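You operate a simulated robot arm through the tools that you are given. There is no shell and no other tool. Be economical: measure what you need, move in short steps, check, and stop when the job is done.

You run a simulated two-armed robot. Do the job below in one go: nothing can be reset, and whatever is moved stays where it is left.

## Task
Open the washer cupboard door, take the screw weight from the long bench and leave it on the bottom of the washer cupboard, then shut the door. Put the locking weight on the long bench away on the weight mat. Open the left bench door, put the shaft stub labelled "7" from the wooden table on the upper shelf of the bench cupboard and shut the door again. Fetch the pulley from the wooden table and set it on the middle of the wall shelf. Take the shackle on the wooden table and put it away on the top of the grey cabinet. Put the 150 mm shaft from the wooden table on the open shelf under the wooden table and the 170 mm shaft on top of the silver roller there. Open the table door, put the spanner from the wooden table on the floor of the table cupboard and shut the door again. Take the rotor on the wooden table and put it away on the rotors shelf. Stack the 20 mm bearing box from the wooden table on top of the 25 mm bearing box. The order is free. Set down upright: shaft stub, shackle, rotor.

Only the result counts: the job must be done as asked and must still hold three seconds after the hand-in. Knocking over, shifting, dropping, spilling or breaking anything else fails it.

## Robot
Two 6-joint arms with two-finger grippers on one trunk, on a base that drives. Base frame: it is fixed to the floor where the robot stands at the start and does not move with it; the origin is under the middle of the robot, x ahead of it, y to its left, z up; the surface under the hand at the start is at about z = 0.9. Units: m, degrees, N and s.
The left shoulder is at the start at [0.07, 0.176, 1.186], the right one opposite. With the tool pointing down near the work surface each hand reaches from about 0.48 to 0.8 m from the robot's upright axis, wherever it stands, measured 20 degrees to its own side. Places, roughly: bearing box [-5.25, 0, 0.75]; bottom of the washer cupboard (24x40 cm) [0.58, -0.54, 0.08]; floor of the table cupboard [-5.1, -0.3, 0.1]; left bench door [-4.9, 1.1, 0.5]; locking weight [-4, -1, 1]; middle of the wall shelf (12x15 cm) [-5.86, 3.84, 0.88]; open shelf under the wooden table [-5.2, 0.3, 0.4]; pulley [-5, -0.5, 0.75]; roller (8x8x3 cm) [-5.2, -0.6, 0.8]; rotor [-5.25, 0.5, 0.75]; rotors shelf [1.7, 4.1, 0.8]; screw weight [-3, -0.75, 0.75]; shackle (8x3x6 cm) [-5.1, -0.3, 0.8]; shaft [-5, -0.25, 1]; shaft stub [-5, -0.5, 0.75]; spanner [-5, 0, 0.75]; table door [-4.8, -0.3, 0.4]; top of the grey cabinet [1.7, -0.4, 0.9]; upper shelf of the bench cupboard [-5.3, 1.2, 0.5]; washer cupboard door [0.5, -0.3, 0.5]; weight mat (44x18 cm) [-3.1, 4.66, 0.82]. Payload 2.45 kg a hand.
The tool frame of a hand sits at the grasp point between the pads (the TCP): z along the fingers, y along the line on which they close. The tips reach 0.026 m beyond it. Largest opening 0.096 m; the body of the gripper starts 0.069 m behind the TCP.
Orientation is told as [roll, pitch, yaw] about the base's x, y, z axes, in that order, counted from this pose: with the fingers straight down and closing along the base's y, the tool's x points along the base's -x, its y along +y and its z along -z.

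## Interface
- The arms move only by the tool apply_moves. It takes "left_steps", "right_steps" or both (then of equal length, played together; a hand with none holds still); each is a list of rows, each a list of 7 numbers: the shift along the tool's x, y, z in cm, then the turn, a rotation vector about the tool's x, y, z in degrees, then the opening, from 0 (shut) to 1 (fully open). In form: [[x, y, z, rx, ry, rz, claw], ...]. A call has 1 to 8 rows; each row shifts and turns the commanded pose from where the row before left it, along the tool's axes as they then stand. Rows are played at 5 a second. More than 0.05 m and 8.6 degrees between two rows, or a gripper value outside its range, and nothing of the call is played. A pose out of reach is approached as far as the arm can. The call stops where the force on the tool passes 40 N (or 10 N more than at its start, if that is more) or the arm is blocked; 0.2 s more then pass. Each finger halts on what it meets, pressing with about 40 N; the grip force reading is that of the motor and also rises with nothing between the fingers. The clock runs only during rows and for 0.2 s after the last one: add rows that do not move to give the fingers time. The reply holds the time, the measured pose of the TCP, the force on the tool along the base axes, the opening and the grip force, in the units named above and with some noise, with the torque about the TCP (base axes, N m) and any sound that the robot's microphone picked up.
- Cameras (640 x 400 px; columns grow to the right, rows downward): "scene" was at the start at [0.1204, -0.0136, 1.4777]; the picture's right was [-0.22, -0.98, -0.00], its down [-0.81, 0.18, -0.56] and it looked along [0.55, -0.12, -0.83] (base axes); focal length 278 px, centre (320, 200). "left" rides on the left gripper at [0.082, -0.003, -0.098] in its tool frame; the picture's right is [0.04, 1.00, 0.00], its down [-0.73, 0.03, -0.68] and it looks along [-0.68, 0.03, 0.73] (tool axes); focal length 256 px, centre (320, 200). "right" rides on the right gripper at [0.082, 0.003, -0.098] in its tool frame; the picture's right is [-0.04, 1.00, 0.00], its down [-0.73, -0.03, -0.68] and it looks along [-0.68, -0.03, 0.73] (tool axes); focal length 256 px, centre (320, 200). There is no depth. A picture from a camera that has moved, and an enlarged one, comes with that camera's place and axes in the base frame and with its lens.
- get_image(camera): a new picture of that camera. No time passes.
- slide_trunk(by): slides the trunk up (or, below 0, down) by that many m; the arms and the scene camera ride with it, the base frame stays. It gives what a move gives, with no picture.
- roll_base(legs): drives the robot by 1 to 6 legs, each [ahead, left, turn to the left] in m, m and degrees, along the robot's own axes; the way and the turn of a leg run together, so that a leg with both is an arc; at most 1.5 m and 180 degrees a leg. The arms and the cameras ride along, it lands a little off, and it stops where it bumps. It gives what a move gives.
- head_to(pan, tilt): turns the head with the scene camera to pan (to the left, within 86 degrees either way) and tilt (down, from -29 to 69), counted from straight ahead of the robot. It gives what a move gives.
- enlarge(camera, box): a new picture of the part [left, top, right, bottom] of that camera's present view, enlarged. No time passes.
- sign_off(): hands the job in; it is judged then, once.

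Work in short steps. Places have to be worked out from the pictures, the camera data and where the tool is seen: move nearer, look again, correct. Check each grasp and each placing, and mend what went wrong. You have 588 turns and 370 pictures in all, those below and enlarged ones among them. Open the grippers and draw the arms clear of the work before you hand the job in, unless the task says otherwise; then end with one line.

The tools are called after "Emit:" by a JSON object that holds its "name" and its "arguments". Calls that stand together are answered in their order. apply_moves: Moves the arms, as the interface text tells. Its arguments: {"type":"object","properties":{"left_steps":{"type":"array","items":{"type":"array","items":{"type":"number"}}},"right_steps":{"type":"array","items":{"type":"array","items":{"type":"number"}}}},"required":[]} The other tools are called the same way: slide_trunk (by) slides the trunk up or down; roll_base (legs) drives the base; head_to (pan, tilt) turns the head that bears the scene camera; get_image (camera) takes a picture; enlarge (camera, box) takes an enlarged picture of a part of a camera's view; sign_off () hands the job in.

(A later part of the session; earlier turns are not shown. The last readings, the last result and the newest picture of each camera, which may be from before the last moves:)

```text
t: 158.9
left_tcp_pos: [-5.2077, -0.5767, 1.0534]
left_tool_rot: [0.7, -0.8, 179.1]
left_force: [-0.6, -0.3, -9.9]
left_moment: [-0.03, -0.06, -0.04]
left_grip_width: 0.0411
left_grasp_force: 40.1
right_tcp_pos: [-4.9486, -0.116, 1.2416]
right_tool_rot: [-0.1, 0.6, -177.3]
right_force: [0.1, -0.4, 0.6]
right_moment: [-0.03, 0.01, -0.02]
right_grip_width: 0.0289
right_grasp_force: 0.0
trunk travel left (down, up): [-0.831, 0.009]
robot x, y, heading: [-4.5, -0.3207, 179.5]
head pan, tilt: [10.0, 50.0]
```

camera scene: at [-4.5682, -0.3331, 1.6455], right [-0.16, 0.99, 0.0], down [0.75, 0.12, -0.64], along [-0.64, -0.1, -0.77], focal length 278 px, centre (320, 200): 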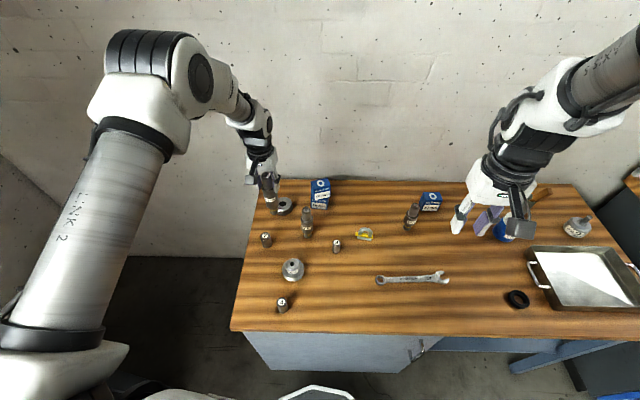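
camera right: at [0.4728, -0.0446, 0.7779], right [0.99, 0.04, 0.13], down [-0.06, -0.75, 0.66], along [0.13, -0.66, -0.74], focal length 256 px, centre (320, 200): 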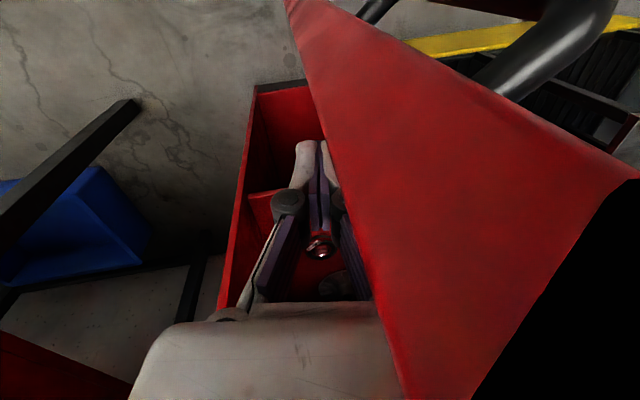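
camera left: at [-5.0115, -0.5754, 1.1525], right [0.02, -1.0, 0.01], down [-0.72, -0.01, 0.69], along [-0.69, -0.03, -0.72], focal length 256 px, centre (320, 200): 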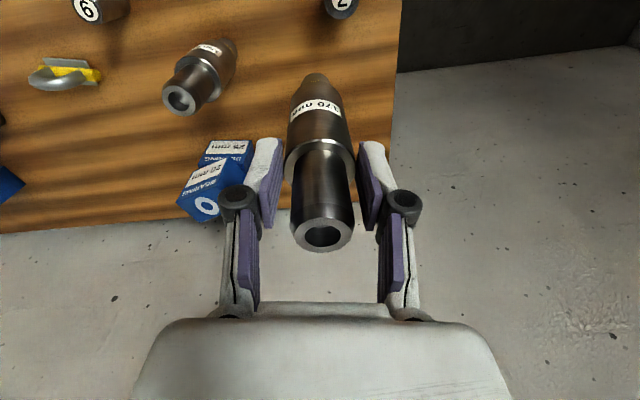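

Check alignment before lowering.

Emit:
{"name": "apply_moves", "arguments": {"left_steps": [[0, 0.3, 3, 0, 0, 0, 0], [0, 0, 2.5, 0, 0, 0, 0], [0, 0, 0, 0, 0, 0, 0]]}}

Emit:
{"name": "enlarge", "arguments": {"camera": "scene", "box": [235, 130, 345, 230]}}

Emit:
{"name": "get_image", "arguments": {"camera": "left"}}

```text
t: 159.7
left_tcp_pos: [-5.2084, -0.5786, 0.999]
left_tool_rot: [0.7, -0.6, 179.1]
left_force: [0.3, 0.5, -9.5]
left_moment: [-0.02, -0.05, 0.03]
left_grip_width: 0.0412
left_grasp_force: 40.4
right_tcp_pos: [-4.9486, -0.1159, 1.242]
right_tool_rot: [-0.2, 0.6, -177.3]
right_force: [0.2, 0.1, -0.5]
right_moment: [0.02, 0.0, -0.01]
right_grip_width: 0.0286
right_grasp_force: 0.0
trunk travel left (down, up): [-0.831, 0.009]
robot x, y, heading: [-4.4937, -0.3197, 179.4]
head pan, tilt: [10.0, 50.0]
```

```text
4.00 times, centred on (290, 180) of scene
camera zoom: at [-4.6219, -0.3322, 1.645], right [-0.16, 0.99, 0.0], down [0.76, 0.12, -0.64], along [-0.63, -0.1, -0.77], focal length 1112 px, centre (440, 280)
```

zoom: 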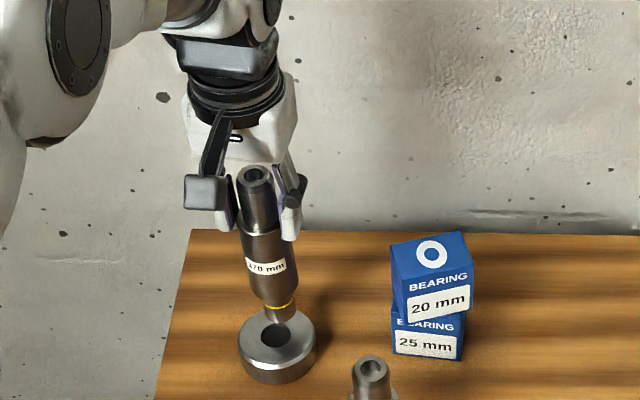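

```text
292 pictures are left
camera left: at [-5.1242, -0.5766, 1.0959], right [0.02, -1.0, 0.01], down [-0.72, -0.01, 0.69], along [-0.69, -0.03, -0.72], focal length 256 px, centre (320, 200)
```

left: 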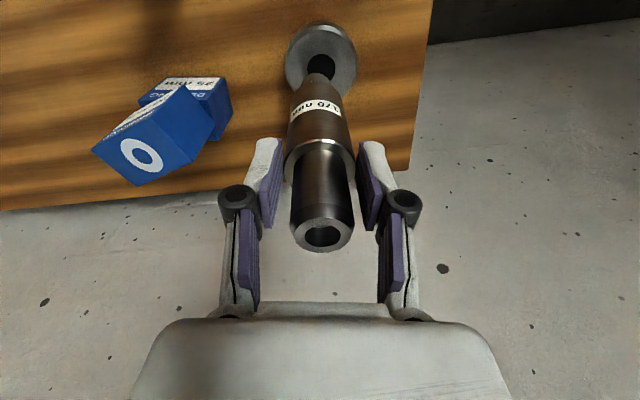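

Hole centre ≈(-5.202,-0.583); I correct by ~7 mm back and lower slowly.

Emit:
{"name": "apply_moves", "arguments": {"left_steps": [[0.6, 0.2, 0.5, 0, 0, 0, 0], [0, 0, 0.8, 0, 0, 0, 0], [0, 0, 0.6, 0, 0, 0, 0], [0, 0, 0.4, 0, 0, 0, 0]]}}

Emit:
{"name": "enlarge", "arguments": {"camera": "scene", "box": [255, 160, 335, 240]}}

```text
t: 160.7
left_tcp_pos: [-5.2029, -0.5835, 0.9769]
left_tool_rot: [0.8, -0.7, 179.1]
left_force: [-0.1, -0.4, -9.5]
left_moment: [-0.01, -0.07, -0.01]
left_grip_width: 0.0413
left_grasp_force: 40.0
right_tcp_pos: [-4.9492, -0.1166, 1.2418]
right_tool_rot: [-0.1, 0.7, -177.3]
right_force: [-0.3, 1.1, -0.1]
right_moment: [0.03, -0.01, 0.03]
right_grip_width: 0.0287
right_grasp_force: 0.1
trunk travel left (down, up): [-0.831, 0.009]
robot x, y, heading: [-4.4935, -0.3224, 179.3]
head pan, tilt: [10.0, 50.0]
```

```text
5.00 times, centred on (295, 200) of scene
camera zoom: at [-4.6225, -0.333, 1.6449], right [-0.16, 0.99, 0.0], down [0.76, 0.12, -0.64], along [-0.63, -0.1, -0.77], focal length 1390 px, centre (445, 200)
```

zoom: 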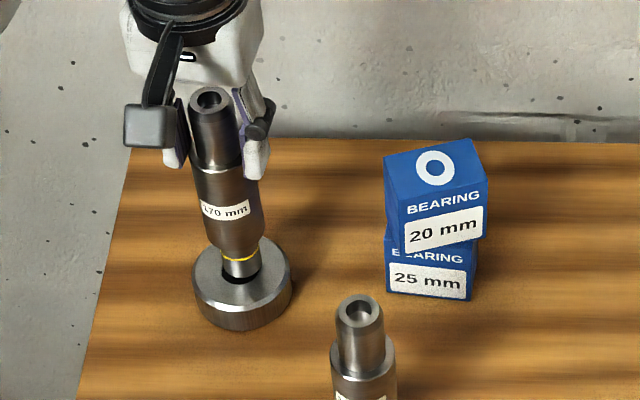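

Emit:
{"name": "apply_moves", "arguments": {"left_steps": [[0, 0, 0.4, 0, 0, 0, 0], [0, 0, 0.4, 0, 0, 0, 0]]}}

Emit:
{"name": "apply_moves", "arguments": {"left_steps": [[0, 0, 0.4, 0, 0, 0, 0], [0, 0, 0.4, 0, 0, 0, 0]]}}

Emit:
{"name": "enlarge", "arguments": {"camera": "scene", "box": [255, 160, 335, 240]}}

```text
t: 161.3
left_tcp_pos: [-5.2029, -0.5828, 0.9735]
left_tool_rot: [0.8, -1.1, 179.1]
left_force: [1.7, 0.8, 14.7]
left_moment: [-0.19, -0.1, -0.13]
left_grip_width: 0.0413
left_grasp_force: 39.6
right_tcp_pos: [-4.9451, -0.1153, 1.2439]
right_tool_rot: [-0.2, 0.4, -177.3]
right_force: [-0.5, -0.4, 0.1]
right_moment: [-0.01, 0.01, 0.01]
right_grip_width: 0.0289
right_grasp_force: 0.1
trunk travel left (down, up): [-0.831, 0.009]
robot x, y, heading: [-4.4954, -0.3199, 179.3]
head pan, tilt: [10.0, 50.0]
```

```text
t: 161.9
left_tcp_pos: [-5.1994, -0.5819, 0.9654]
left_tool_rot: [0.8, -1.2, 179.1]
left_force: [-2.0, 1.8, 29.0]
left_moment: [0.09, 0.33, -0.21]
left_grip_width: 0.0409
left_grasp_force: 40.0
right_tcp_pos: [-4.9434, -0.1148, 1.2439]
right_tool_rot: [-0.1, 0.3, -177.3]
right_force: [0.3, -1.3, 0.1]
right_moment: [-0.02, 0.0, -0.02]
right_grip_width: 0.0289
right_grasp_force: 0.0
trunk travel left (down, up): [-0.831, 0.009]
robot x, y, heading: [-4.4911, -0.3225, 179.1]
head pan, tilt: [10.0, 50.0]
```

```text
5.00 times, centred on (295, 200) of scene
camera zoom: at [-4.6158, -0.3302, 1.6458], right [-0.16, 0.99, 0.0], down [0.75, 0.12, -0.65], along [-0.64, -0.11, -0.76], focal length 1390 px, centre (445, 200)
```

zoom: 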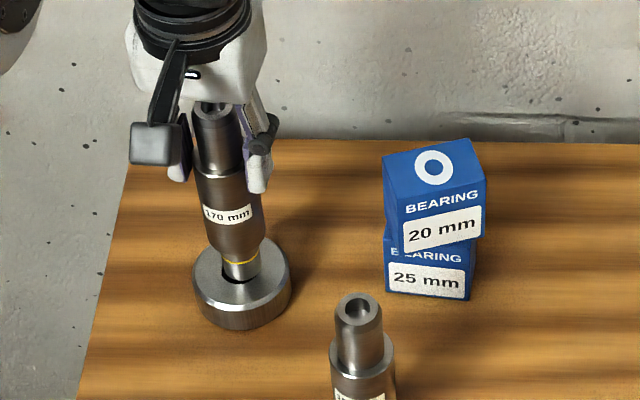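

Contact with the roller. I check from the wrist camera how the base sits relative to the bore.

Emit:
{"name": "enlarge", "arguments": {"camera": "left", "box": [240, 0, 400, 120]}}

Emit:
{"name": "enlarge", "arguments": {"camera": "scene", "box": [285, 195, 313, 230]}}

```text
3.33 times, centred on (320, 60) of left
camera zoom: at [-5.1156, -0.578, 1.0613], right [0.02, -1.0, 0.01], down [-0.72, -0.01, 0.69], along [-0.69, -0.03, -0.72], focal length 853 px, centre (320, 667)
```

zoom: 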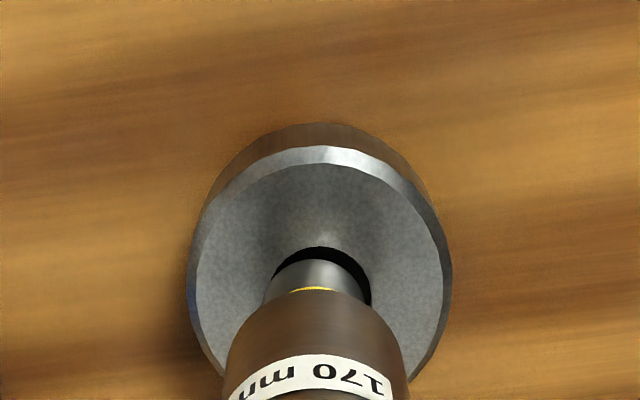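

```text
11.43 times, centred on (299, 212) of scene
camera zoom: at [-4.6158, -0.3302, 1.6458], right [-0.16, 0.99, 0.0], down [0.75, 0.12, -0.65], along [-0.64, -0.11, -0.76], focal length 3177 px, centre (560, 57)
```

zoom: 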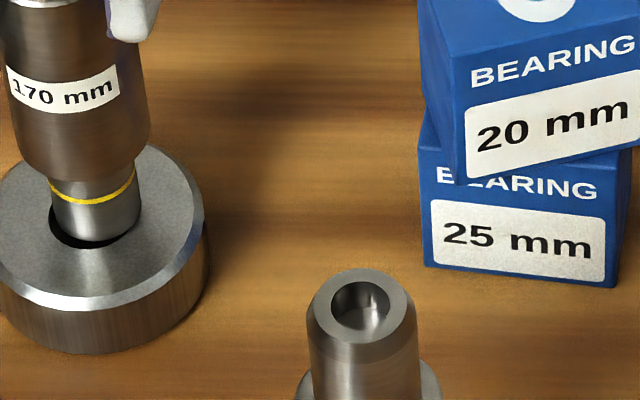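

The shaft base (~29 mm) is about the same as the roller's bore; standing over the bore is precarious. I lift and set it off-centre, fully on the annulus toward the back (+2 cm).

Emit:
{"name": "apply_moves", "arguments": {"left_steps": [[0, 0, -1.2, 0, 0, 0, 0], [-2.0, 0.25, -0.3, 0, 0, 0, 0], [0, 0, 0, 0, 0, 0, 0]]}}

Emit:
{"name": "enlarge", "arguments": {"camera": "left", "box": [240, 0, 400, 120]}}

```text
t: 162.7
left_tcp_pos: [-5.2222, -0.5859, 0.9758]
left_tool_rot: [0.7, -0.6, 179.1]
left_force: [-0.6, -0.3, -10.5]
left_moment: [0.01, -0.07, 0.02]
left_grip_width: 0.041
left_grasp_force: 40.2
right_tcp_pos: [-4.9493, -0.1164, 1.2426]
right_tool_rot: [-0.2, 0.6, -177.3]
right_force: [0.1, 1.4, 0.3]
right_moment: [-0.01, 0.04, -0.02]
right_grip_width: 0.0289
right_grasp_force: 0.0
trunk travel left (down, up): [-0.831, 0.009]
robot x, y, heading: [-4.4945, -0.3204, 179.3]
head pan, tilt: [10.0, 50.0]
```

```text
3.33 times, centred on (320, 60) of left
camera zoom: at [-5.1379, -0.5824, 1.0717], right [0.02, -1.0, 0.01], down [-0.73, -0.01, 0.69], along [-0.69, -0.03, -0.73], focal length 853 px, centre (320, 667)
```

zoom: 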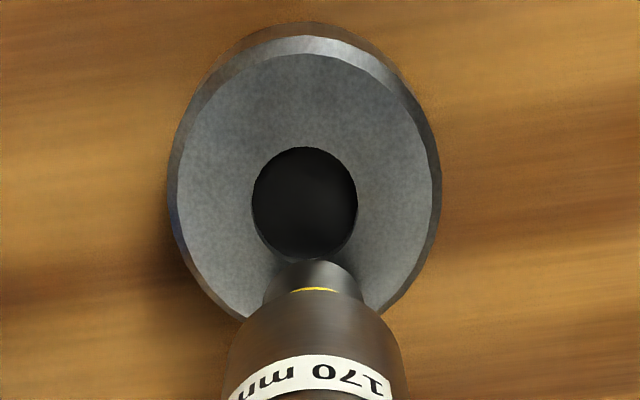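

Bore edge and shaft base just touch in view; I move 0.3 cm back toward centre and lower onto the annulus.

Emit:
{"name": "apply_moves", "arguments": {"left_steps": [[0.3, -0.2, 0, 0, 0, 0, 0], [0, 0, 0.4, 0, 0, 0, 0], [0, 0, 0.3, 0, 0, 0, 0]]}}

Emit:
{"name": "apply_moves", "arguments": {"left_steps": [[0, 0, 0.3, 0, 0, 0, 0], [0, 0, 0.2, 0, 0, 0, 0]]}}

```text
t: 163.5
left_tcp_pos: [-5.2198, -0.5834, 0.969]
left_tool_rot: [0.7, -0.8, 179.0]
left_force: [0.0, -0.6, -10.2]
left_moment: [-0.02, -0.04, -0.01]
left_grip_width: 0.041
left_grasp_force: 39.6
right_tcp_pos: [-4.95, -0.117, 1.2429]
right_tool_rot: [-0.2, 0.6, -177.4]
right_force: [0.7, 0.5, -0.4]
right_moment: [0.0, -0.01, 0.01]
right_grip_width: 0.0288
right_grasp_force: 0.0
trunk travel left (down, up): [-0.831, 0.009]
robot x, y, heading: [-4.4967, -0.3196, 179.3]
head pan, tilt: [10.0, 50.0]
```

```text
t: 164.1
left_tcp_pos: [-5.2196, -0.5833, 0.9656]
left_tool_rot: [0.7, -0.8, 179.1]
left_force: [0.0, 0.9, -5.8]
left_moment: [0.0, 0.05, -0.01]
left_grip_width: 0.0408
left_grasp_force: 40.6
right_tcp_pos: [-4.9484, -0.116, 1.2423]
right_tool_rot: [-0.3, 0.5, -177.3]
right_force: [-0.7, 0.8, -0.2]
right_moment: [-0.03, 0.03, 0.0]
right_grip_width: 0.0291
right_grasp_force: 0.0
trunk travel left (down, up): [-0.831, 0.009]
robot x, y, heading: [-4.4974, -0.3203, 179.2]
head pan, tilt: [10.0, 50.0]
```

Emit:
{"name": "apply_moves", "arguments": {"left_steps": [[0, 0, 0.15, 0, 0, 0, 0], [0, 0, 0, 0, 0, 0, 0.55], [0, 0, 0, 0, 0, 0, 0.9], [0, 0, 0, 0, 0, 0, 0.9], [0, 0, 0, 0, 0, 0, 0.9]]}}

Emit:
{"name": "enlarge", "arguments": {"camera": "scene", "box": [255, 140, 345, 240]}}

Emit:
{"name": "enlarge", "arguments": {"camera": "left", "box": [220, 0, 420, 260]}}

```text
t: 165.3
left_tcp_pos: [-5.2189, -0.5819, 0.9634]
left_tool_rot: [0.7, -0.8, 179.0]
left_force: [0.0, 0.1, 0.5]
left_moment: [0.0, -0.04, -0.01]
left_grip_width: 0.0861
left_grasp_force: 0.0
right_tcp_pos: [-4.9474, -0.1167, 1.2426]
right_tool_rot: [-0.2, 0.4, -177.2]
right_force: [-0.2, -0.1, 0.6]
right_moment: [0.03, 0.03, 0.01]
right_grip_width: 0.0286
right_grasp_force: 0.2
trunk travel left (down, up): [-0.831, 0.009]
robot x, y, heading: [-4.4952, -0.3214, 179.4]
head pan, tilt: [10.0, 50.0]
```

```text
4.00 times, centred on (300, 190) of scene
camera zoom: at [-4.6205, -0.3321, 1.6451], right [-0.16, 0.99, 0.0], down [0.76, 0.12, -0.64], along [-0.63, -0.1, -0.77], focal length 1112 px, centre (400, 240)
```

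zoom: 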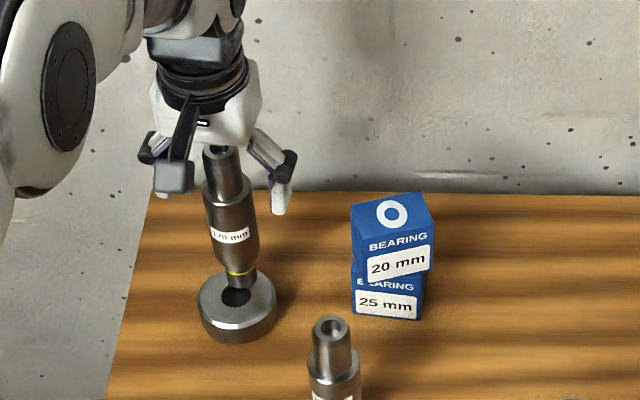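

```text
1.54 times, centred on (320, 130) of left
camera zoom: at [-5.1349, -0.5798, 1.0605], right [0.02, -1.0, 0.01], down [-0.72, -0.01, 0.69], along [-0.69, -0.03, -0.72], focal length 394 px, centre (320, 308)
```

zoom: 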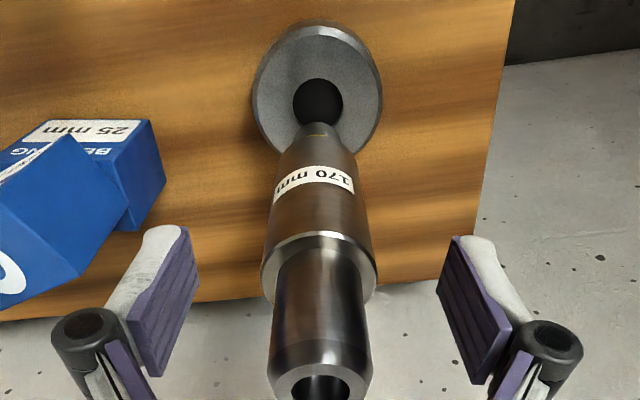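

It stands on the roller. Withdraw upward and back off.

Emit:
{"name": "apply_moves", "arguments": {"left_steps": [[0, 0, -3, 0, 0, 0, 0.9], [0, 0, -3.5, 0, 0, 0, 0.9], [0, 0, -3.5, 0, 0, 0, 0.9]]}}

Emit:
{"name": "roll_base", "arguments": {"legs": [[-0.25, 0, 0]]}}

Emit:
{"name": "get_image", "arguments": {"camera": "scene"}}

```text
t: 166.1
left_tcp_pos: [-5.2182, -0.5796, 1.064]
left_tool_rot: [0.7, -0.9, 179.1]
left_force: [0.0, 0.1, -0.4]
left_moment: [0.03, -0.03, 0.02]
left_grip_width: 0.0865
left_grasp_force: 0.1
right_tcp_pos: [-4.9465, -0.1159, 1.2433]
right_tool_rot: [-0.2, 0.5, -177.3]
right_force: [0.1, 0.2, 0.7]
right_moment: [0.03, 0.05, -0.01]
right_grip_width: 0.0287
right_grasp_force: 0.1
trunk travel left (down, up): [-0.831, 0.009]
robot x, y, heading: [-4.4975, -0.3214, 179.6]
head pan, tilt: [10.0, 50.0]
```

```text
t: 167.9
left_tcp_pos: [-4.9713, -0.5842, 1.0617]
left_tool_rot: [0.8, -0.6, 179.1]
left_force: [0.1, 0.5, -0.2]
left_moment: [-0.02, 0.0, -0.03]
left_grip_width: 0.0864
left_grasp_force: 0.1
right_tcp_pos: [-4.7021, -0.1196, 1.2431]
right_tool_rot: [-0.2, 0.5, -177.3]
right_force: [0.4, -0.2, -0.2]
right_moment: [0.01, -0.03, -0.01]
right_grip_width: 0.029
right_grasp_force: 0.1
trunk travel left (down, up): [-0.831, 0.009]
robot x, y, heading: [-4.2437, -0.3283, 179.3]
head pan, tilt: [10.0, 50.0]
```

```text
284 pictures are left
camera scene: at [-4.3746, -0.3349, 1.6449], right [-0.16, 0.99, 0.0], down [0.76, 0.12, -0.64], along [-0.63, -0.1, -0.77], focal length 278 px, centre (320, 200)
```

scene: 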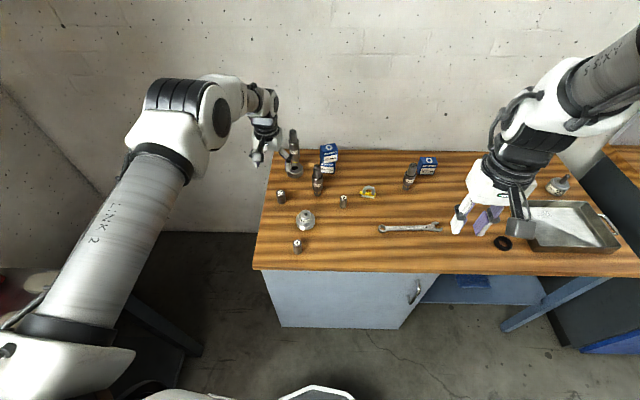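

Next the 150 mm shaft. I pitch the left tool to −40°, line up with its y, and lower the trunk.

Emit:
{"name": "apply_moves", "arguments": {"left_steps": [[0, -3, 0, 0, -8, 0, 1], [0, -3, 0, 0, -8, 0, 1], [0, -3, 0, 0, -8, 0, 1], [0, -3, 0, 0, -8, 0, 1], [0, 0, 0, 0, -8, 0, 1]]}}

Emit:
{"name": "slide_trunk", "arguments": {"by": -0.15}}

Emit:
{"name": "get_image", "arguments": {"camera": "left"}}

```text
t: 169.1
left_tcp_pos: [-4.968, -0.4597, 1.0603]
left_tool_rot: [-2.1, -36.7, 178.8]
left_force: [0.3, 0.4, -0.9]
left_moment: [0.04, -0.04, 0.0]
left_grip_width: 0.0962
left_grasp_force: 0.0
left hand out of reach, approached as far as the arm can: row 4, 5
right_tcp_pos: [-4.6999, -0.1198, 1.2411]
right_tool_rot: [-0.2, 0.5, -177.3]
right_force: [0.2, -0.7, -0.2]
right_moment: [0.01, -0.03, 0.02]
right_grip_width: 0.0288
right_grasp_force: 0.2
trunk travel left (down, up): [-0.831, 0.009]
robot x, y, heading: [-4.2459, -0.3248, 179.6]
head pan, tilt: [10.0, 50.0]
```

```text
t: 170.8
left_tcp_pos: [-4.9681, -0.4591, 0.9104]
left_tool_rot: [-2.0, -36.7, 178.7]
left_force: [0.7, 0.2, 0.3]
left_moment: [0.04, -0.03, 0.01]
left_grip_width: 0.096
left_grasp_force: 0.0
right_tcp_pos: [-4.7006, -0.119, 1.0924]
right_tool_rot: [-0.2, 0.5, -177.3]
right_force: [-0.2, 0.4, -0.5]
right_moment: [0.02, 0.0, 0.01]
right_grip_width: 0.0288
right_grasp_force: 0.2
trunk travel left (down, up): [-0.681, 0.159]
robot x, y, heading: [-4.2482, -0.3271, 179.6]
head pan, tilt: [10.0, 50.0]
```

```text
283 pictures are left
camera left: at [-4.843, -0.4636, 0.9398], right [-0.01, -1.0, -0.05], down [-0.19, -0.05, 0.98], along [-0.98, 0.02, -0.18], focal length 256 px, centre (320, 200)
```

left: 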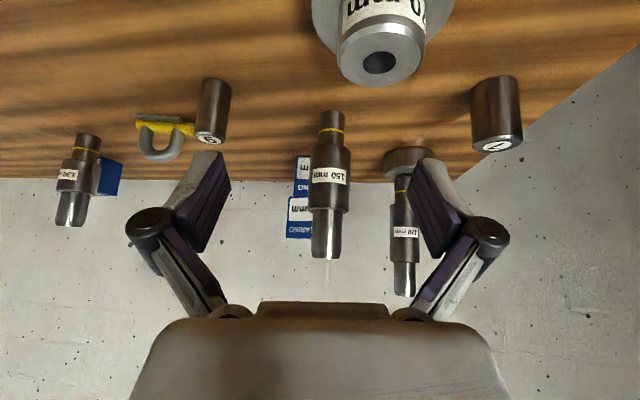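

150 mm shaft at (-5.096,-0.466), z 0.797–0.95. Correct small offsets and drive in.

Emit:
{"name": "apply_moves", "arguments": {"left_steps": [[0.9, 0.7, 1.2, -2, 0, 0, 1], [0, 0, 0, 0, 0, 0, 1]]}}

Emit:
{"name": "roll_base", "arguments": {"legs": [[0.1, 0, 0]]}}

Emit:
{"name": "get_image", "arguments": {"camera": "left"}}

```text
t: 171.4
left_tcp_pos: [-4.9679, -0.4672, 0.8952]
left_tool_rot: [-0.1, -36.6, 178.7]
left_force: [0.3, -0.3, 0.9]
left_moment: [-0.02, -0.02, 0.01]
left_grip_width: 0.096
left_grasp_force: 0.1
right_tcp_pos: [-4.6992, -0.12, 1.0925]
right_tool_rot: [-0.1, 0.5, -177.2]
right_force: [0.6, 0.1, 0.4]
right_moment: [-0.01, 0.02, -0.01]
right_grip_width: 0.0288
right_grasp_force: 0.1
trunk travel left (down, up): [-0.681, 0.159]
robot x, y, heading: [-4.2456, -0.3215, 179.3]
head pan, tilt: [10.0, 50.0]
```

```text
t: 172.6
left_tcp_pos: [-5.0675, -0.4663, 0.8964]
left_tool_rot: [-0.2, -36.7, 178.8]
left_force: [0.1, -1.3, -0.3]
left_moment: [0.02, 0.0, -0.01]
left_grip_width: 0.0959
left_grasp_force: 0.1
right_tcp_pos: [-4.7977, -0.1183, 1.0924]
right_tool_rot: [-0.2, 0.5, -177.2]
right_force: [-0.2, 1.0, 0.0]
right_moment: [0.01, 0.03, -0.04]
right_grip_width: 0.0287
right_grasp_force: 0.0
trunk travel left (down, up): [-0.681, 0.159]
robot x, y, heading: [-4.3444, -0.3258, 179.4]
head pan, tilt: [10.0, 50.0]
```

```text
282 pictures are left
camera left: at [-4.9417, -0.4661, 0.9243], right [0.01, -1.0, -0.03], down [-0.18, -0.03, 0.98], along [-0.98, -0.01, -0.18], focal length 256 px, centre (320, 200)
```

left: 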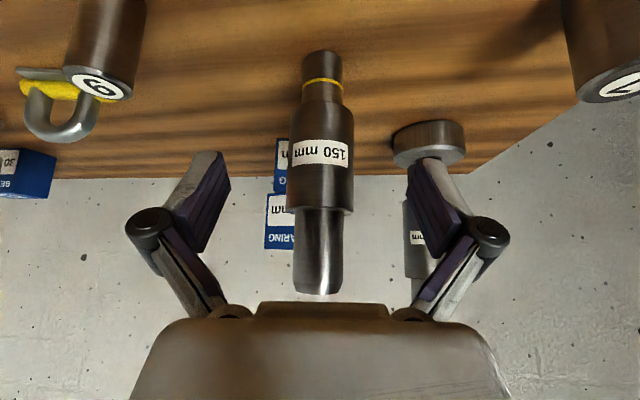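

Emit:
{"name": "apply_moves", "arguments": {"left_steps": [[-2.3, 0, 1.7, 0, 0, 0, 1], [0, 0, 0, 0, 0, 0, 0], [0, 0, 0, 0, 0, 0, 0], [0, 0, 0, 0, 0, 0, 0], [-1.8, 0, -2.4, 0, 0, 0, 0], [-1.8, 0, -2.4, 0, 0, 0, 0]]}}

Emit:
{"name": "get_image", "arguments": {"camera": "left"}}

```text
t: 174.0
left_tcp_pos: [-5.0945, -0.4662, 0.9563]
left_tool_rot: [0.6, -36.6, 177.8]
left_force: [0.8, -0.1, -8.6]
left_moment: [0.02, -0.01, 0.07]
left_grip_width: 0.0416
left_grasp_force: 40.2
right_tcp_pos: [-4.7982, -0.1186, 1.0938]
right_tool_rot: [-0.2, 0.5, -177.2]
right_force: [0.3, 0.5, 0.2]
right_moment: [0.01, 0.02, 0.02]
right_grip_width: 0.0286
right_grasp_force: 0.1
trunk travel left (down, up): [-0.681, 0.159]
robot x, y, heading: [-4.3423, -0.3204, 179.4]
head pan, tilt: [10.0, 50.0]
```

```text
281 pictures are left
camera left: at [-4.9696, -0.4674, 0.9857], right [0.0, -1.0, -0.01], down [-0.18, -0.01, 0.98], along [-0.98, 0.0, -0.18], focal length 256 px, centre (320, 200)
```

left: 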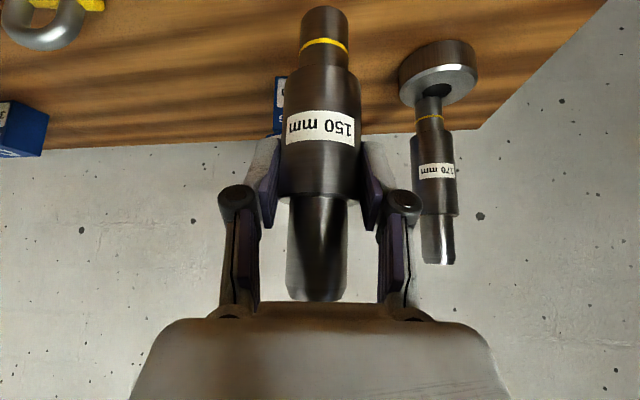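

Held. Raise, back away, move right in front of the open shelf and look.

Emit:
{"name": "slide_trunk", "arguments": {"by": 0.1}}

Emit:
{"name": "roll_base", "arguments": {"legs": [[-0.4, 0, 0], [0, -0.7, 0]]}}

Emit:
{"name": "slide_trunk", "arguments": {"by": -0.4}}

Emit:
{"name": "head_to", "arguments": {"pan": 0, "tilt": 35}}

Emit:
{"name": "get_image", "arguments": {"camera": "scene"}}

Emit:
{"name": "get_image", "arguments": {"camera": "left"}}

```text
t: 175.3
left_tcp_pos: [-5.0971, -0.4658, 1.0548]
left_tool_rot: [0.0, -36.6, 178.9]
left_force: [-0.3, 1.2, -8.0]
left_moment: [-0.02, -0.07, -0.02]
left_grip_width: 0.0414
left_grasp_force: 40.0
right_tcp_pos: [-4.8, -0.1185, 1.192]
right_tool_rot: [-0.1, 0.7, -177.2]
right_force: [-0.4, 0.9, -0.6]
right_moment: [0.01, 0.01, 0.02]
right_grip_width: 0.0288
right_grasp_force: 0.0
trunk travel left (down, up): [-0.781, 0.059]
robot x, y, heading: [-4.3437, -0.3248, 179.4]
head pan, tilt: [10.0, 50.0]
```

```text
t: 181.3
left_tcp_pos: [-4.6868, 0.2397, 1.0559]
left_tool_rot: [-0.1, -36.7, 178.8]
left_force: [-0.5, 0.3, -8.9]
left_moment: [-0.01, -0.05, 0.02]
left_grip_width: 0.0411
left_grasp_force: 40.0
right_tcp_pos: [-4.3887, 0.5866, 1.1917]
right_tool_rot: [-0.3, 0.5, -177.3]
right_force: [0.1, -1.4, 0.7]
right_moment: [0.02, -0.02, -0.01]
right_grip_width: 0.0289
right_grasp_force: 0.0
trunk travel left (down, up): [-0.781, 0.059]
robot x, y, heading: [-3.9352, 0.3843, 179.5]
head pan, tilt: [10.0, 50.0]
```

```text
t: 185.1
left_tcp_pos: [-4.6858, 0.2404, 0.6554]
left_tool_rot: [-0.1, -36.6, 178.7]
left_force: [0.5, 0.8, -7.7]
left_moment: [-0.01, -0.02, 0.02]
left_grip_width: 0.0414
left_grasp_force: 39.9
right_tcp_pos: [-4.3879, 0.5884, 0.7927]
right_tool_rot: [-0.2, 0.6, -177.2]
right_force: [0.8, 0.3, 0.1]
right_moment: [-0.01, -0.01, -0.01]
right_grip_width: 0.0289
right_grasp_force: 0.2
trunk travel left (down, up): [-0.381, 0.459]
robot x, y, heading: [-3.9349, 0.3796, 179.2]
head pan, tilt: [10.0, 50.0]
```

```text
t: 185.9
left_tcp_pos: [-4.6848, 0.2407, 0.656]
left_tool_rot: [-0.1, -36.6, 178.7]
left_force: [-0.3, -0.6, -8.3]
left_moment: [0.01, -0.05, -0.02]
left_grip_width: 0.0414
left_grasp_force: 40.0
right_tcp_pos: [-4.3876, 0.5887, 0.7928]
right_tool_rot: [-0.3, 0.6, -177.2]
right_force: [-0.2, 0.4, 0.1]
right_moment: [0.03, -0.02, 0.0]
right_grip_width: 0.0289
right_grasp_force: 0.0
trunk travel left (down, up): [-0.381, 0.459]
robot x, y, heading: [-3.9347, 0.3776, 179.4]
head pan, tilt: [0.0, 35.0]
```

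```text
280 pictures are left
camera scene: at [-4.0735, 0.385, 1.2166], right [0.01, 1.0, 0.0], down [0.58, -0.01, -0.82], along [-0.82, 0.01, -0.58], focal length 278 px, centre (320, 200)
```

scene: 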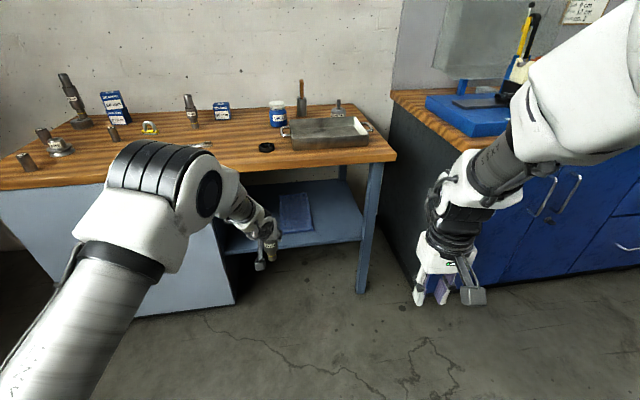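

```text
279 pictures are left
camera left: at [-4.5609, 0.2404, 0.685], right [0.01, -1.0, -0.03], down [-0.19, -0.03, 0.98], along [-0.98, 0.0, -0.19], focal length 256 px, centre (320, 200)
```

left: 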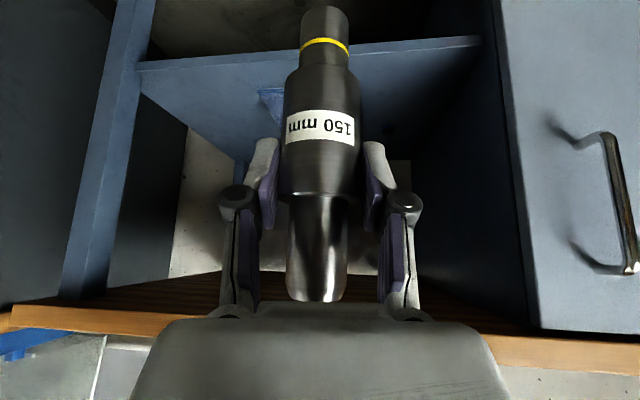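

I zoom on the shelf for its edge and the bag.

Emit:
{"name": "enlarge", "arguments": {"camera": "scene", "box": [220, 130, 400, 300]}}

```text
2.35 times, centred on (310, 215) of scene
camera zoom: at [-4.0735, 0.385, 1.2166], right [0.01, 1.0, 0.0], down [0.58, -0.01, -0.82], along [-0.82, 0.01, -0.58], focal length 654 px, centre (344, 165)
```

zoom: 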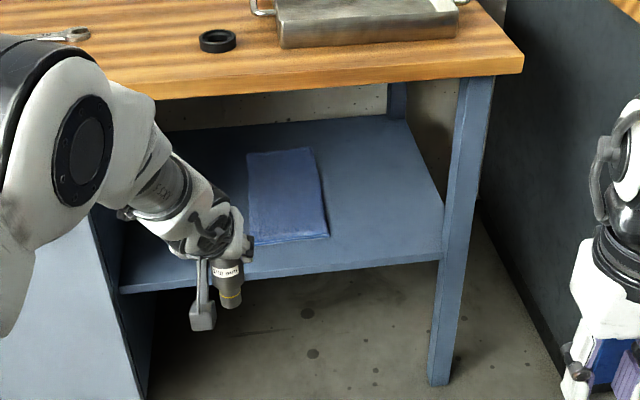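

The table is yawed ~8°; shelf top z≈0.375, front edge near x≈-4.955 at y=0.475, a cloth/bag lies at y 0.23–0.37. I'll place the shaft at about (-4.995,0.475).

Emit:
{"name": "roll_base", "arguments": {"legs": [[0, -0.235, 0]]}}

Emit:
{"name": "slide_trunk", "arguments": {"by": -0.15}}

Emit:
{"name": "roll_base", "arguments": {"legs": [[0.2, 0, 0]]}}

Emit:
{"name": "get_image", "arguments": {"camera": "left"}}

Emit:
{"name": "get_image", "arguments": {"camera": "scene"}}

```text
t: 187.6
left_tcp_pos: [-4.6829, 0.4754, 0.6557]
left_tool_rot: [0.0, -36.6, 178.7]
left_force: [-0.2, 0.3, -9.1]
left_moment: [-0.03, -0.01, 0.02]
left_grip_width: 0.0416
left_grasp_force: 39.9
right_tcp_pos: [-4.3858, 0.8226, 0.7929]
right_tool_rot: [-0.2, 0.6, -177.4]
right_force: [-0.4, 1.4, -0.2]
right_moment: [-0.03, 0.01, -0.01]
right_grip_width: 0.0286
right_grasp_force: 0.1
trunk travel left (down, up): [-0.381, 0.459]
robot x, y, heading: [-3.9314, 0.6141, 179.0]
head pan, tilt: [0.0, 35.0]
```

```text
t: 189.4
left_tcp_pos: [-4.6831, 0.4727, 0.5059]
left_tool_rot: [0.0, -36.6, 178.7]
left_force: [0.3, 0.7, -8.4]
left_moment: [0.02, -0.02, -0.03]
left_grip_width: 0.0411
left_grasp_force: 39.8
right_tcp_pos: [-4.3845, 0.8217, 0.642]
right_tool_rot: [-0.3, 0.7, -177.3]
right_force: [0.7, -0.5, -0.1]
right_moment: [0.0, 0.01, -0.01]
right_grip_width: 0.0289
right_grasp_force: 0.1
trunk travel left (down, up): [-0.231, 0.609]
robot x, y, heading: [-3.9323, 0.6156, 179.3]
head pan, tilt: [0.0, 35.0]
```

```text
t: 191.0
left_tcp_pos: [-4.8845, 0.4756, 0.5051]
left_tool_rot: [-0.1, -36.5, 178.7]
left_force: [-0.4, 0.3, -9.4]
left_moment: [-0.01, -0.02, -0.02]
left_grip_width: 0.0414
left_grasp_force: 39.7
right_tcp_pos: [-4.586, 0.8232, 0.6409]
right_tool_rot: [-0.2, 0.6, -177.3]
right_force: [0.2, 1.2, -0.2]
right_moment: [0.0, 0.01, -0.02]
right_grip_width: 0.0287
right_grasp_force: 0.1
trunk travel left (down, up): [-0.231, 0.609]
robot x, y, heading: [-4.1301, 0.617, 179.6]
head pan, tilt: [0.0, 35.0]
```

```text
277 pictures are left
camera left: at [-4.7593, 0.4763, 0.5342], right [0.01, -1.0, -0.03], down [-0.19, -0.03, 0.98], along [-0.98, 0.0, -0.19], focal length 256 px, centre (320, 200)
```

left: 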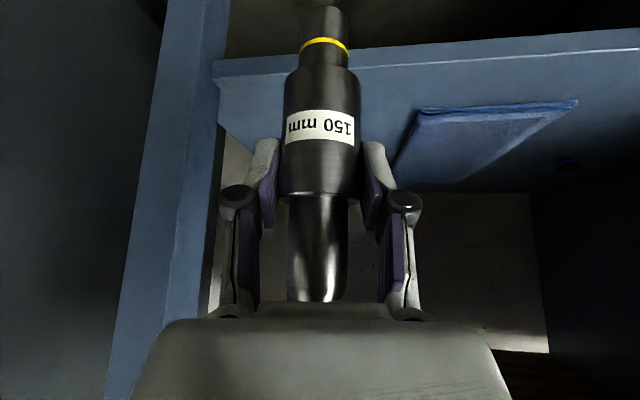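

```text
276 pictures are left
camera scene: at [-4.2726, 0.6212, 1.0665], right [0.01, 1.0, 0.0], down [0.58, -0.01, -0.82], along [-0.82, 0.01, -0.58], focal length 278 px, centre (320, 200)
```

scene: 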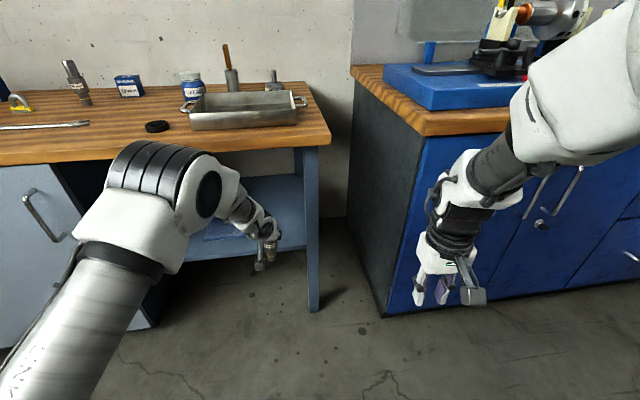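

Clearances look fine. Drive in 11 cm and lower.

Emit:
{"name": "roll_base", "arguments": {"legs": [[0.112, 0.008, 0]]}}

Emit:
{"name": "slide_trunk", "arguments": {"by": -0.02}}

Emit:
{"name": "get_image", "arguments": {"camera": "left"}}

```text
t: 192.2
left_tcp_pos: [-4.9973, 0.4683, 0.5035]
left_tool_rot: [-0.1, -36.4, 178.8]
left_force: [0.3, 1.0, -8.4]
left_moment: [0.0, -0.02, -0.03]
left_grip_width: 0.0412
left_grasp_force: 39.6
right_tcp_pos: [-4.7, 0.8169, 0.6406]
right_tool_rot: [-0.2, 0.6, -177.2]
right_force: [-0.1, -0.1, 0.7]
right_moment: [-0.03, -0.02, -0.01]
right_grip_width: 0.0287
right_grasp_force: 0.1
trunk travel left (down, up): [-0.231, 0.609]
robot x, y, heading: [-4.2488, 0.6096, 179.7]
head pan, tilt: [0.0, 35.0]
```

```text
t: 192.8
left_tcp_pos: [-4.9962, 0.469, 0.4845]
left_tool_rot: [-0.1, -36.6, 178.8]
left_force: [-0.4, -0.2, -8.1]
left_moment: [0.0, -0.05, 0.0]
left_grip_width: 0.0412
left_grasp_force: 40.0
right_tcp_pos: [-4.7002, 0.8175, 0.6221]
right_tool_rot: [-0.2, 0.4, -177.2]
right_force: [0.2, 0.0, 0.6]
right_moment: [-0.01, -0.01, -0.04]
right_grip_width: 0.0285
right_grasp_force: 0.0
trunk travel left (down, up): [-0.211, 0.629]
robot x, y, heading: [-4.2471, 0.6087, 179.2]
head pan, tilt: [0.0, 35.0]
```

```text
275 pictures are left
camera left: at [-4.8718, 0.4687, 0.5147], right [0.01, -1.0, -0.02], down [-0.19, -0.03, 0.98], along [-0.98, -0.01, -0.19], focal length 256 px, centre (320, 200)
```

left: 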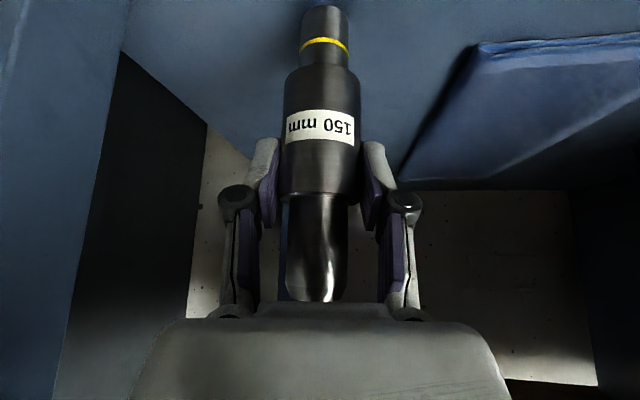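

Emit:
{"name": "apply_moves", "arguments": {"left_steps": [[0.24, 0, 0.32, 0, 0, 0, 0], [0.24, 0, 0.32, 0, 0, 0, 0]]}}

Emit:
{"name": "apply_moves", "arguments": {"left_steps": [[0.18, 0, 0.24, 0, 0, 0, 0], [0.12, 0, 0.16, 0, 0, 0, 0]]}}

```text
t: 193.4
left_tcp_pos: [-4.9976, 0.4683, 0.4782]
left_tool_rot: [-0.1, -36.5, 178.7]
left_force: [0.2, 0.7, -7.4]
left_moment: [0.01, -0.08, -0.01]
left_grip_width: 0.041
left_grasp_force: 39.3
right_tcp_pos: [-4.7002, 0.8159, 0.6228]
right_tool_rot: [-0.2, 0.6, -177.3]
right_force: [-0.3, 1.0, -0.5]
right_moment: [0.03, -0.05, 0.03]
right_grip_width: 0.0287
right_grasp_force: 0.1
trunk travel left (down, up): [-0.211, 0.629]
robot x, y, heading: [-4.2496, 0.6177, 179.3]
head pan, tilt: [0.0, 35.0]
```

```text
t: 194.1
left_tcp_pos: [-4.9977, 0.4692, 0.4785]
left_tool_rot: [-0.2, -36.8, 178.9]
left_force: [3.0, -1.5, 12.8]
left_moment: [-0.07, -0.04, -0.02]
left_grip_width: 0.0412
left_grasp_force: 39.6
right_tcp_pos: [-4.6989, 0.8167, 0.6231]
right_tool_rot: [-0.2, 0.4, -177.2]
right_force: [0.2, -0.1, 0.7]
right_moment: [-0.01, -0.04, -0.02]
right_grip_width: 0.0289
right_grasp_force: 0.1
trunk travel left (down, up): [-0.211, 0.629]
robot x, y, heading: [-4.2463, 0.6106, 179.6]
head pan, tilt: [0.0, 35.0]
```

Contact. Release and retreat horizontally by the base.

Emit:
{"name": "apply_moves", "arguments": {"left_steps": [[0, 0, 0, 0, 0, 0, 0.55], [0, 0, 0, 0, 0, 0, 0.85], [0, 0, 0, 0, 0, 0, 0.85], [0, 0, 0, 0, 0, 0, 0.85]]}}

Emit:
{"name": "get_image", "arguments": {"camera": "left"}}

Emit:
{"name": "roll_base", "arguments": {"legs": [[-0.15, 0, 0]]}}

Emit:
{"name": "get_image", "arguments": {"camera": "left"}}

```text
t: 195.1
left_tcp_pos: [-4.9974, 0.469, 0.474]
left_tool_rot: [0.0, -36.6, 178.9]
left_force: [1.3, 0.1, -0.1]
left_moment: [-0.03, 0.04, 0.01]
left_grip_width: 0.0814
left_grasp_force: 0.0
right_tcp_pos: [-4.7003, 0.818, 0.6215]
right_tool_rot: [-0.2, 0.4, -177.2]
right_force: [0.5, -0.9, -0.2]
right_moment: [0.02, 0.03, 0.01]
right_grip_width: 0.0289
right_grasp_force: 0.1
trunk travel left (down, up): [-0.211, 0.629]
robot x, y, heading: [-4.2465, 0.6118, 179.6]
head pan, tilt: [0.0, 35.0]
```

```text
274 pictures are left
camera left: at [-4.8715, 0.4691, 0.5031], right [0.01, -1.0, -0.02], down [-0.19, -0.03, 0.98], along [-0.98, -0.01, -0.19], focal length 256 px, centre (320, 200)
```

left: 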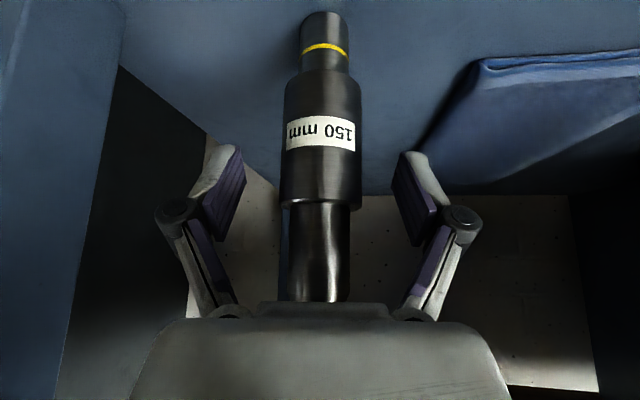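

```text
t: 196.4
left_tcp_pos: [-4.8472, 0.4657, 0.4745]
left_tool_rot: [0.0, -36.6, 179.0]
left_force: [0.4, 0.4, 1.4]
left_moment: [-0.02, 0.0, 0.02]
left_grip_width: 0.0814
left_grasp_force: 0.1
right_tcp_pos: [-4.552, 0.8144, 0.6223]
right_tool_rot: [-0.2, 0.5, -177.2]
right_force: [0.6, 0.9, -0.3]
right_moment: [0.01, 0.02, 0.0]
right_grip_width: 0.0287
right_grasp_force: 0.1
trunk travel left (down, up): [-0.211, 0.629]
robot x, y, heading: [-4.0965, 0.6092, 179.4]
head pan, tilt: [0.0, 35.0]
```

```text
273 pictures are left
camera left: at [-4.7226, 0.4665, 0.5037], right [0.01, -1.0, -0.02], down [-0.18, -0.03, 0.98], along [-0.98, -0.01, -0.18], focal length 256 px, centre (320, 200)
```

left: 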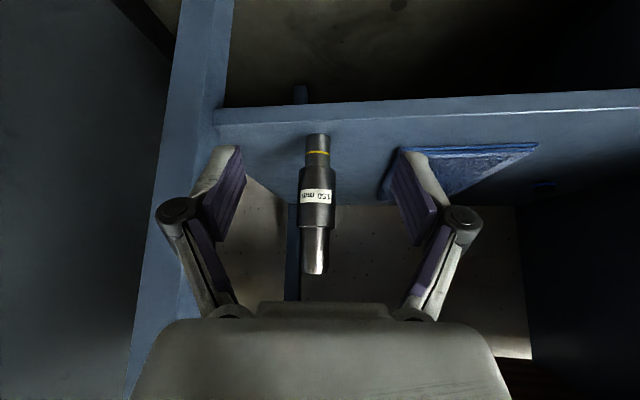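

The 150 mm shaft stands on the shelf. Next the table door; its handle is at about (-4.80,-0.05,0.67). I move in front of it.

Emit:
{"name": "roll_base", "arguments": {"legs": [[-0.13, 0, 0], [0, 0.51, 0]]}}

Emit:
{"name": "slide_trunk", "arguments": {"by": 0.19}}

Emit:
{"name": "get_image", "arguments": {"camera": "left"}}

Emit:
{"name": "get_image", "arguments": {"camera": "scene"}}

```text
t: 200.3
left_tcp_pos: [-4.7228, -0.0482, 0.4737]
left_tool_rot: [-0.1, -36.5, 178.9]
left_force: [0.4, -0.3, -0.3]
left_moment: [-0.03, -0.03, 0.01]
left_grip_width: 0.0815
left_grasp_force: 0.0
right_tcp_pos: [-4.4255, 0.2999, 0.6219]
right_tool_rot: [-0.3, 0.5, -177.0]
right_force: [0.1, 0.1, -0.6]
right_moment: [0.0, 0.01, 0.01]
right_grip_width: 0.0288
right_grasp_force: 0.0
trunk travel left (down, up): [-0.211, 0.629]
robot x, y, heading: [-3.974, 0.0991, 179.5]
head pan, tilt: [0.0, 35.0]
```

```text
t: 202.4
left_tcp_pos: [-4.7227, -0.0481, 0.6632]
left_tool_rot: [-0.1, -36.6, 178.9]
left_force: [-0.2, -0.1, 0.1]
left_moment: [0.01, 0.01, -0.01]
left_grip_width: 0.0818
left_grasp_force: 0.0
right_tcp_pos: [-4.4261, 0.2997, 0.813]
right_tool_rot: [-0.3, 0.6, -177.1]
right_force: [-1.6, -0.4, 0.2]
right_moment: [-0.01, 0.0, 0.01]
right_grip_width: 0.0288
right_grasp_force: 0.0
trunk travel left (down, up): [-0.401, 0.439]
robot x, y, heading: [-3.9708, 0.0933, 179.7]
head pan, tilt: [0.0, 35.0]
```

```text
272 pictures are left
camera left: at [-4.5971, -0.0479, 0.6929], right [0.01, -1.0, -0.02], down [-0.19, -0.03, 0.98], along [-0.98, -0.01, -0.19], focal length 256 px, centre (320, 200)
```

left: 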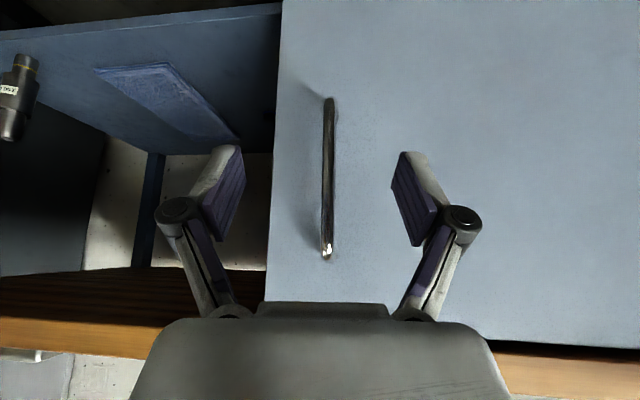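

```text
271 pictures are left
camera scene: at [-4.1101, 0.0984, 1.2368], right [0.01, 1.0, 0.0], down [0.57, -0.01, -0.82], along [-0.82, 0.01, -0.57], focal length 278 px, centre (320, 200)
```

scene: 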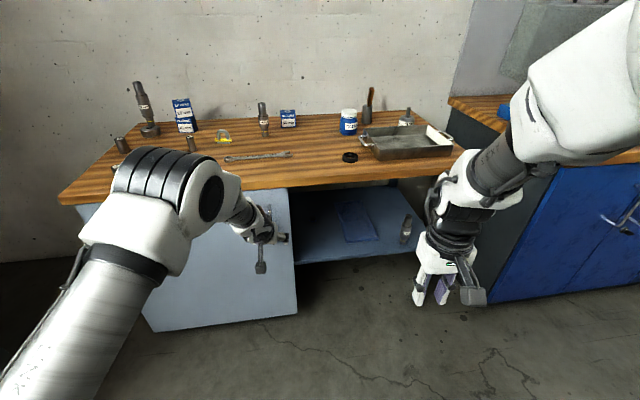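

Emit:
{"name": "roll_base", "arguments": {"legs": [[0.05, 0.006, 0]]}}

Emit:
{"name": "slide_trunk", "arguments": {"by": -0.02}}

Emit:
{"name": "get_image", "arguments": {"camera": "left"}}

```text
t: 203.3
left_tcp_pos: [-4.7739, -0.0537, 0.6626]
left_tool_rot: [-0.1, -36.5, 178.9]
left_force: [-0.7, 0.2, -1.2]
left_moment: [0.02, 0.01, 0.02]
left_grip_width: 0.0814
left_grasp_force: 0.0
right_tcp_pos: [-4.4771, 0.2959, 0.8117]
right_tool_rot: [-0.2, 0.7, -177.3]
right_force: [-0.9, 0.1, 0.1]
right_moment: [0.02, -0.05, -0.03]
right_grip_width: 0.0285
right_grasp_force: 0.0
trunk travel left (down, up): [-0.401, 0.439]
robot x, y, heading: [-4.0224, 0.0869, 179.4]
head pan, tilt: [0.0, 35.0]
```

```text
t: 204.0
left_tcp_pos: [-4.7718, -0.053, 0.6448]
left_tool_rot: [0.0, -36.5, 178.7]
left_force: [0.6, 0.4, 0.3]
left_moment: [-0.02, -0.01, 0.02]
left_grip_width: 0.0816
left_grasp_force: 0.1
right_tcp_pos: [-4.4757, 0.2963, 0.7942]
right_tool_rot: [-0.2, 0.5, -177.2]
right_force: [0.2, -0.5, 0.1]
right_moment: [-0.03, 0.0, -0.01]
right_grip_width: 0.029
right_grasp_force: 0.1
trunk travel left (down, up): [-0.381, 0.459]
robot x, y, heading: [-4.019, 0.0904, 179.3]
head pan, tilt: [0.0, 35.0]
```

```text
270 pictures are left
camera left: at [-4.6468, -0.0527, 0.6735], right [0.01, -1.0, -0.02], down [-0.18, -0.03, 0.98], along [-0.98, -0.01, -0.18], focal length 256 px, centre (320, 200)
```

left: 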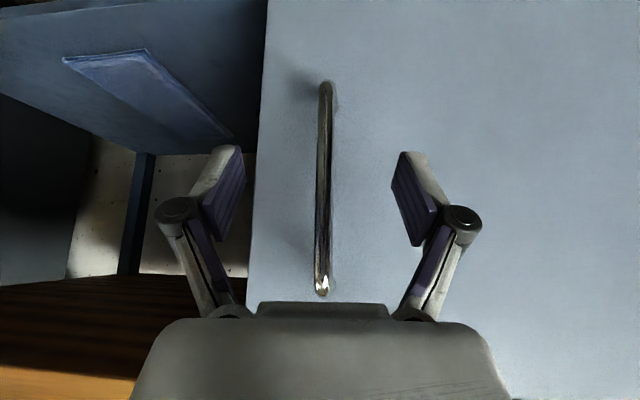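

Handle bar at x≈-4.805, y≈-0.056. Advance 3 cm and grip.

Emit:
{"name": "apply_moves", "arguments": {"left_steps": [[-2.4, 0.2, 1.8, 0, 0, 0, 0.85], [0, 0, 0, 0, 0, 0, 0], [0, 0, 0, 0, 0, 0, 0], [0, 0, 0, 0, 0, 0, 0]]}}

```text
t: 205.0
left_tcp_pos: [-4.8015, -0.0565, 0.6426]
left_tool_rot: [-0.1, -36.5, 179.0]
left_force: [0.9, -12.0, 2.4]
left_moment: [-0.37, -0.93, 0.04]
left_grip_width: 0.0118
left_grasp_force: 38.5
right_tcp_pos: [-4.4763, 0.2942, 0.7931]
right_tool_rot: [-0.2, 0.5, -177.2]
right_force: [0.8, -0.1, -0.2]
right_moment: [0.0, -0.01, -0.02]
right_grip_width: 0.0287
right_grasp_force: 0.1
trunk travel left (down, up): [-0.381, 0.459]
robot x, y, heading: [-4.0228, 0.0841, 179.7]
head pan, tilt: [0.0, 35.0]
```

Gripped. Pull open by backing up with a slight leftward arc.

Emit:
{"name": "apply_moves", "arguments": {"left_steps": [[1.2, 0, -0.9, 0, 0, 0, 0], [1.6, 0.1, -1.2, 0, 0, 0, 0], [1.6, 0.1, -1.2, 0, 0, 0, 0]]}}

Emit:
{"name": "roll_base", "arguments": {"legs": [[-0.1, 0.012, 0], [-0.1, 0.025, 0]]}}

Emit:
{"name": "get_image", "arguments": {"camera": "scene"}}

```text
t: 205.8
left_tcp_pos: [-4.7675, -0.0557, 0.6427]
left_tool_rot: [0.5, -36.5, 178.8]
left_force: [-1.0, 7.5, -3.9]
left_moment: [0.19, -0.09, -0.12]
left_grip_width: 0.0115
left_grasp_force: 39.1
left hand out of reach, approached as far as the arm can: row 2, 3
right_tcp_pos: [-4.4758, 0.2967, 0.7927]
right_tool_rot: [-0.2, 0.5, -177.3]
right_force: [0.8, -0.2, 0.7]
right_moment: [0.0, 0.0, -0.01]
right_grip_width: 0.0288
right_grasp_force: 0.0
trunk travel left (down, up): [-0.381, 0.459]
robot x, y, heading: [-4.0259, 0.0903, 179.1]
head pan, tilt: [0.0, 35.0]
```

```text
t: 206.9
left_tcp_pos: [-4.6902, -0.0592, 0.6424]
left_tool_rot: [0.0, -36.7, 178.3]
left_force: [1.4, 4.7, 2.5]
left_moment: [0.27, -0.28, 0.1]
left_grip_width: 0.0115
left_grasp_force: 39.1
right_tcp_pos: [-4.3967, 0.2875, 0.7928]
right_tool_rot: [-0.2, 0.5, -177.5]
right_force: [-0.4, -0.1, 0.1]
right_moment: [-0.01, 0.01, -0.03]
right_grip_width: 0.029
right_grasp_force: 0.1
trunk travel left (down, up): [-0.381, 0.459]
robot x, y, heading: [-3.9455, 0.0816, 179.1]
head pan, tilt: [0.0, 35.0]
stopped in leg 1: the force on the tool passed its limit at 41 N (the readings are from after the stop); the commanded pose is now the measured one
```

```text
269 pictures are left
camera scene: at [-4.0824, 0.0844, 1.217], right [0.02, 1.0, 0.0], down [0.57, -0.01, -0.82], along [-0.82, 0.01, -0.57], focal length 278 px, centre (320, 200)
```

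scene: 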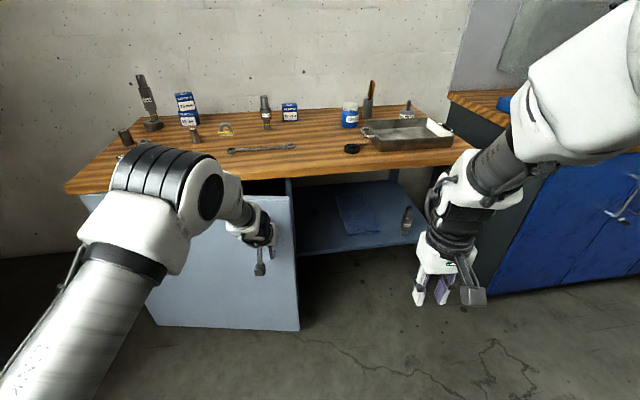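

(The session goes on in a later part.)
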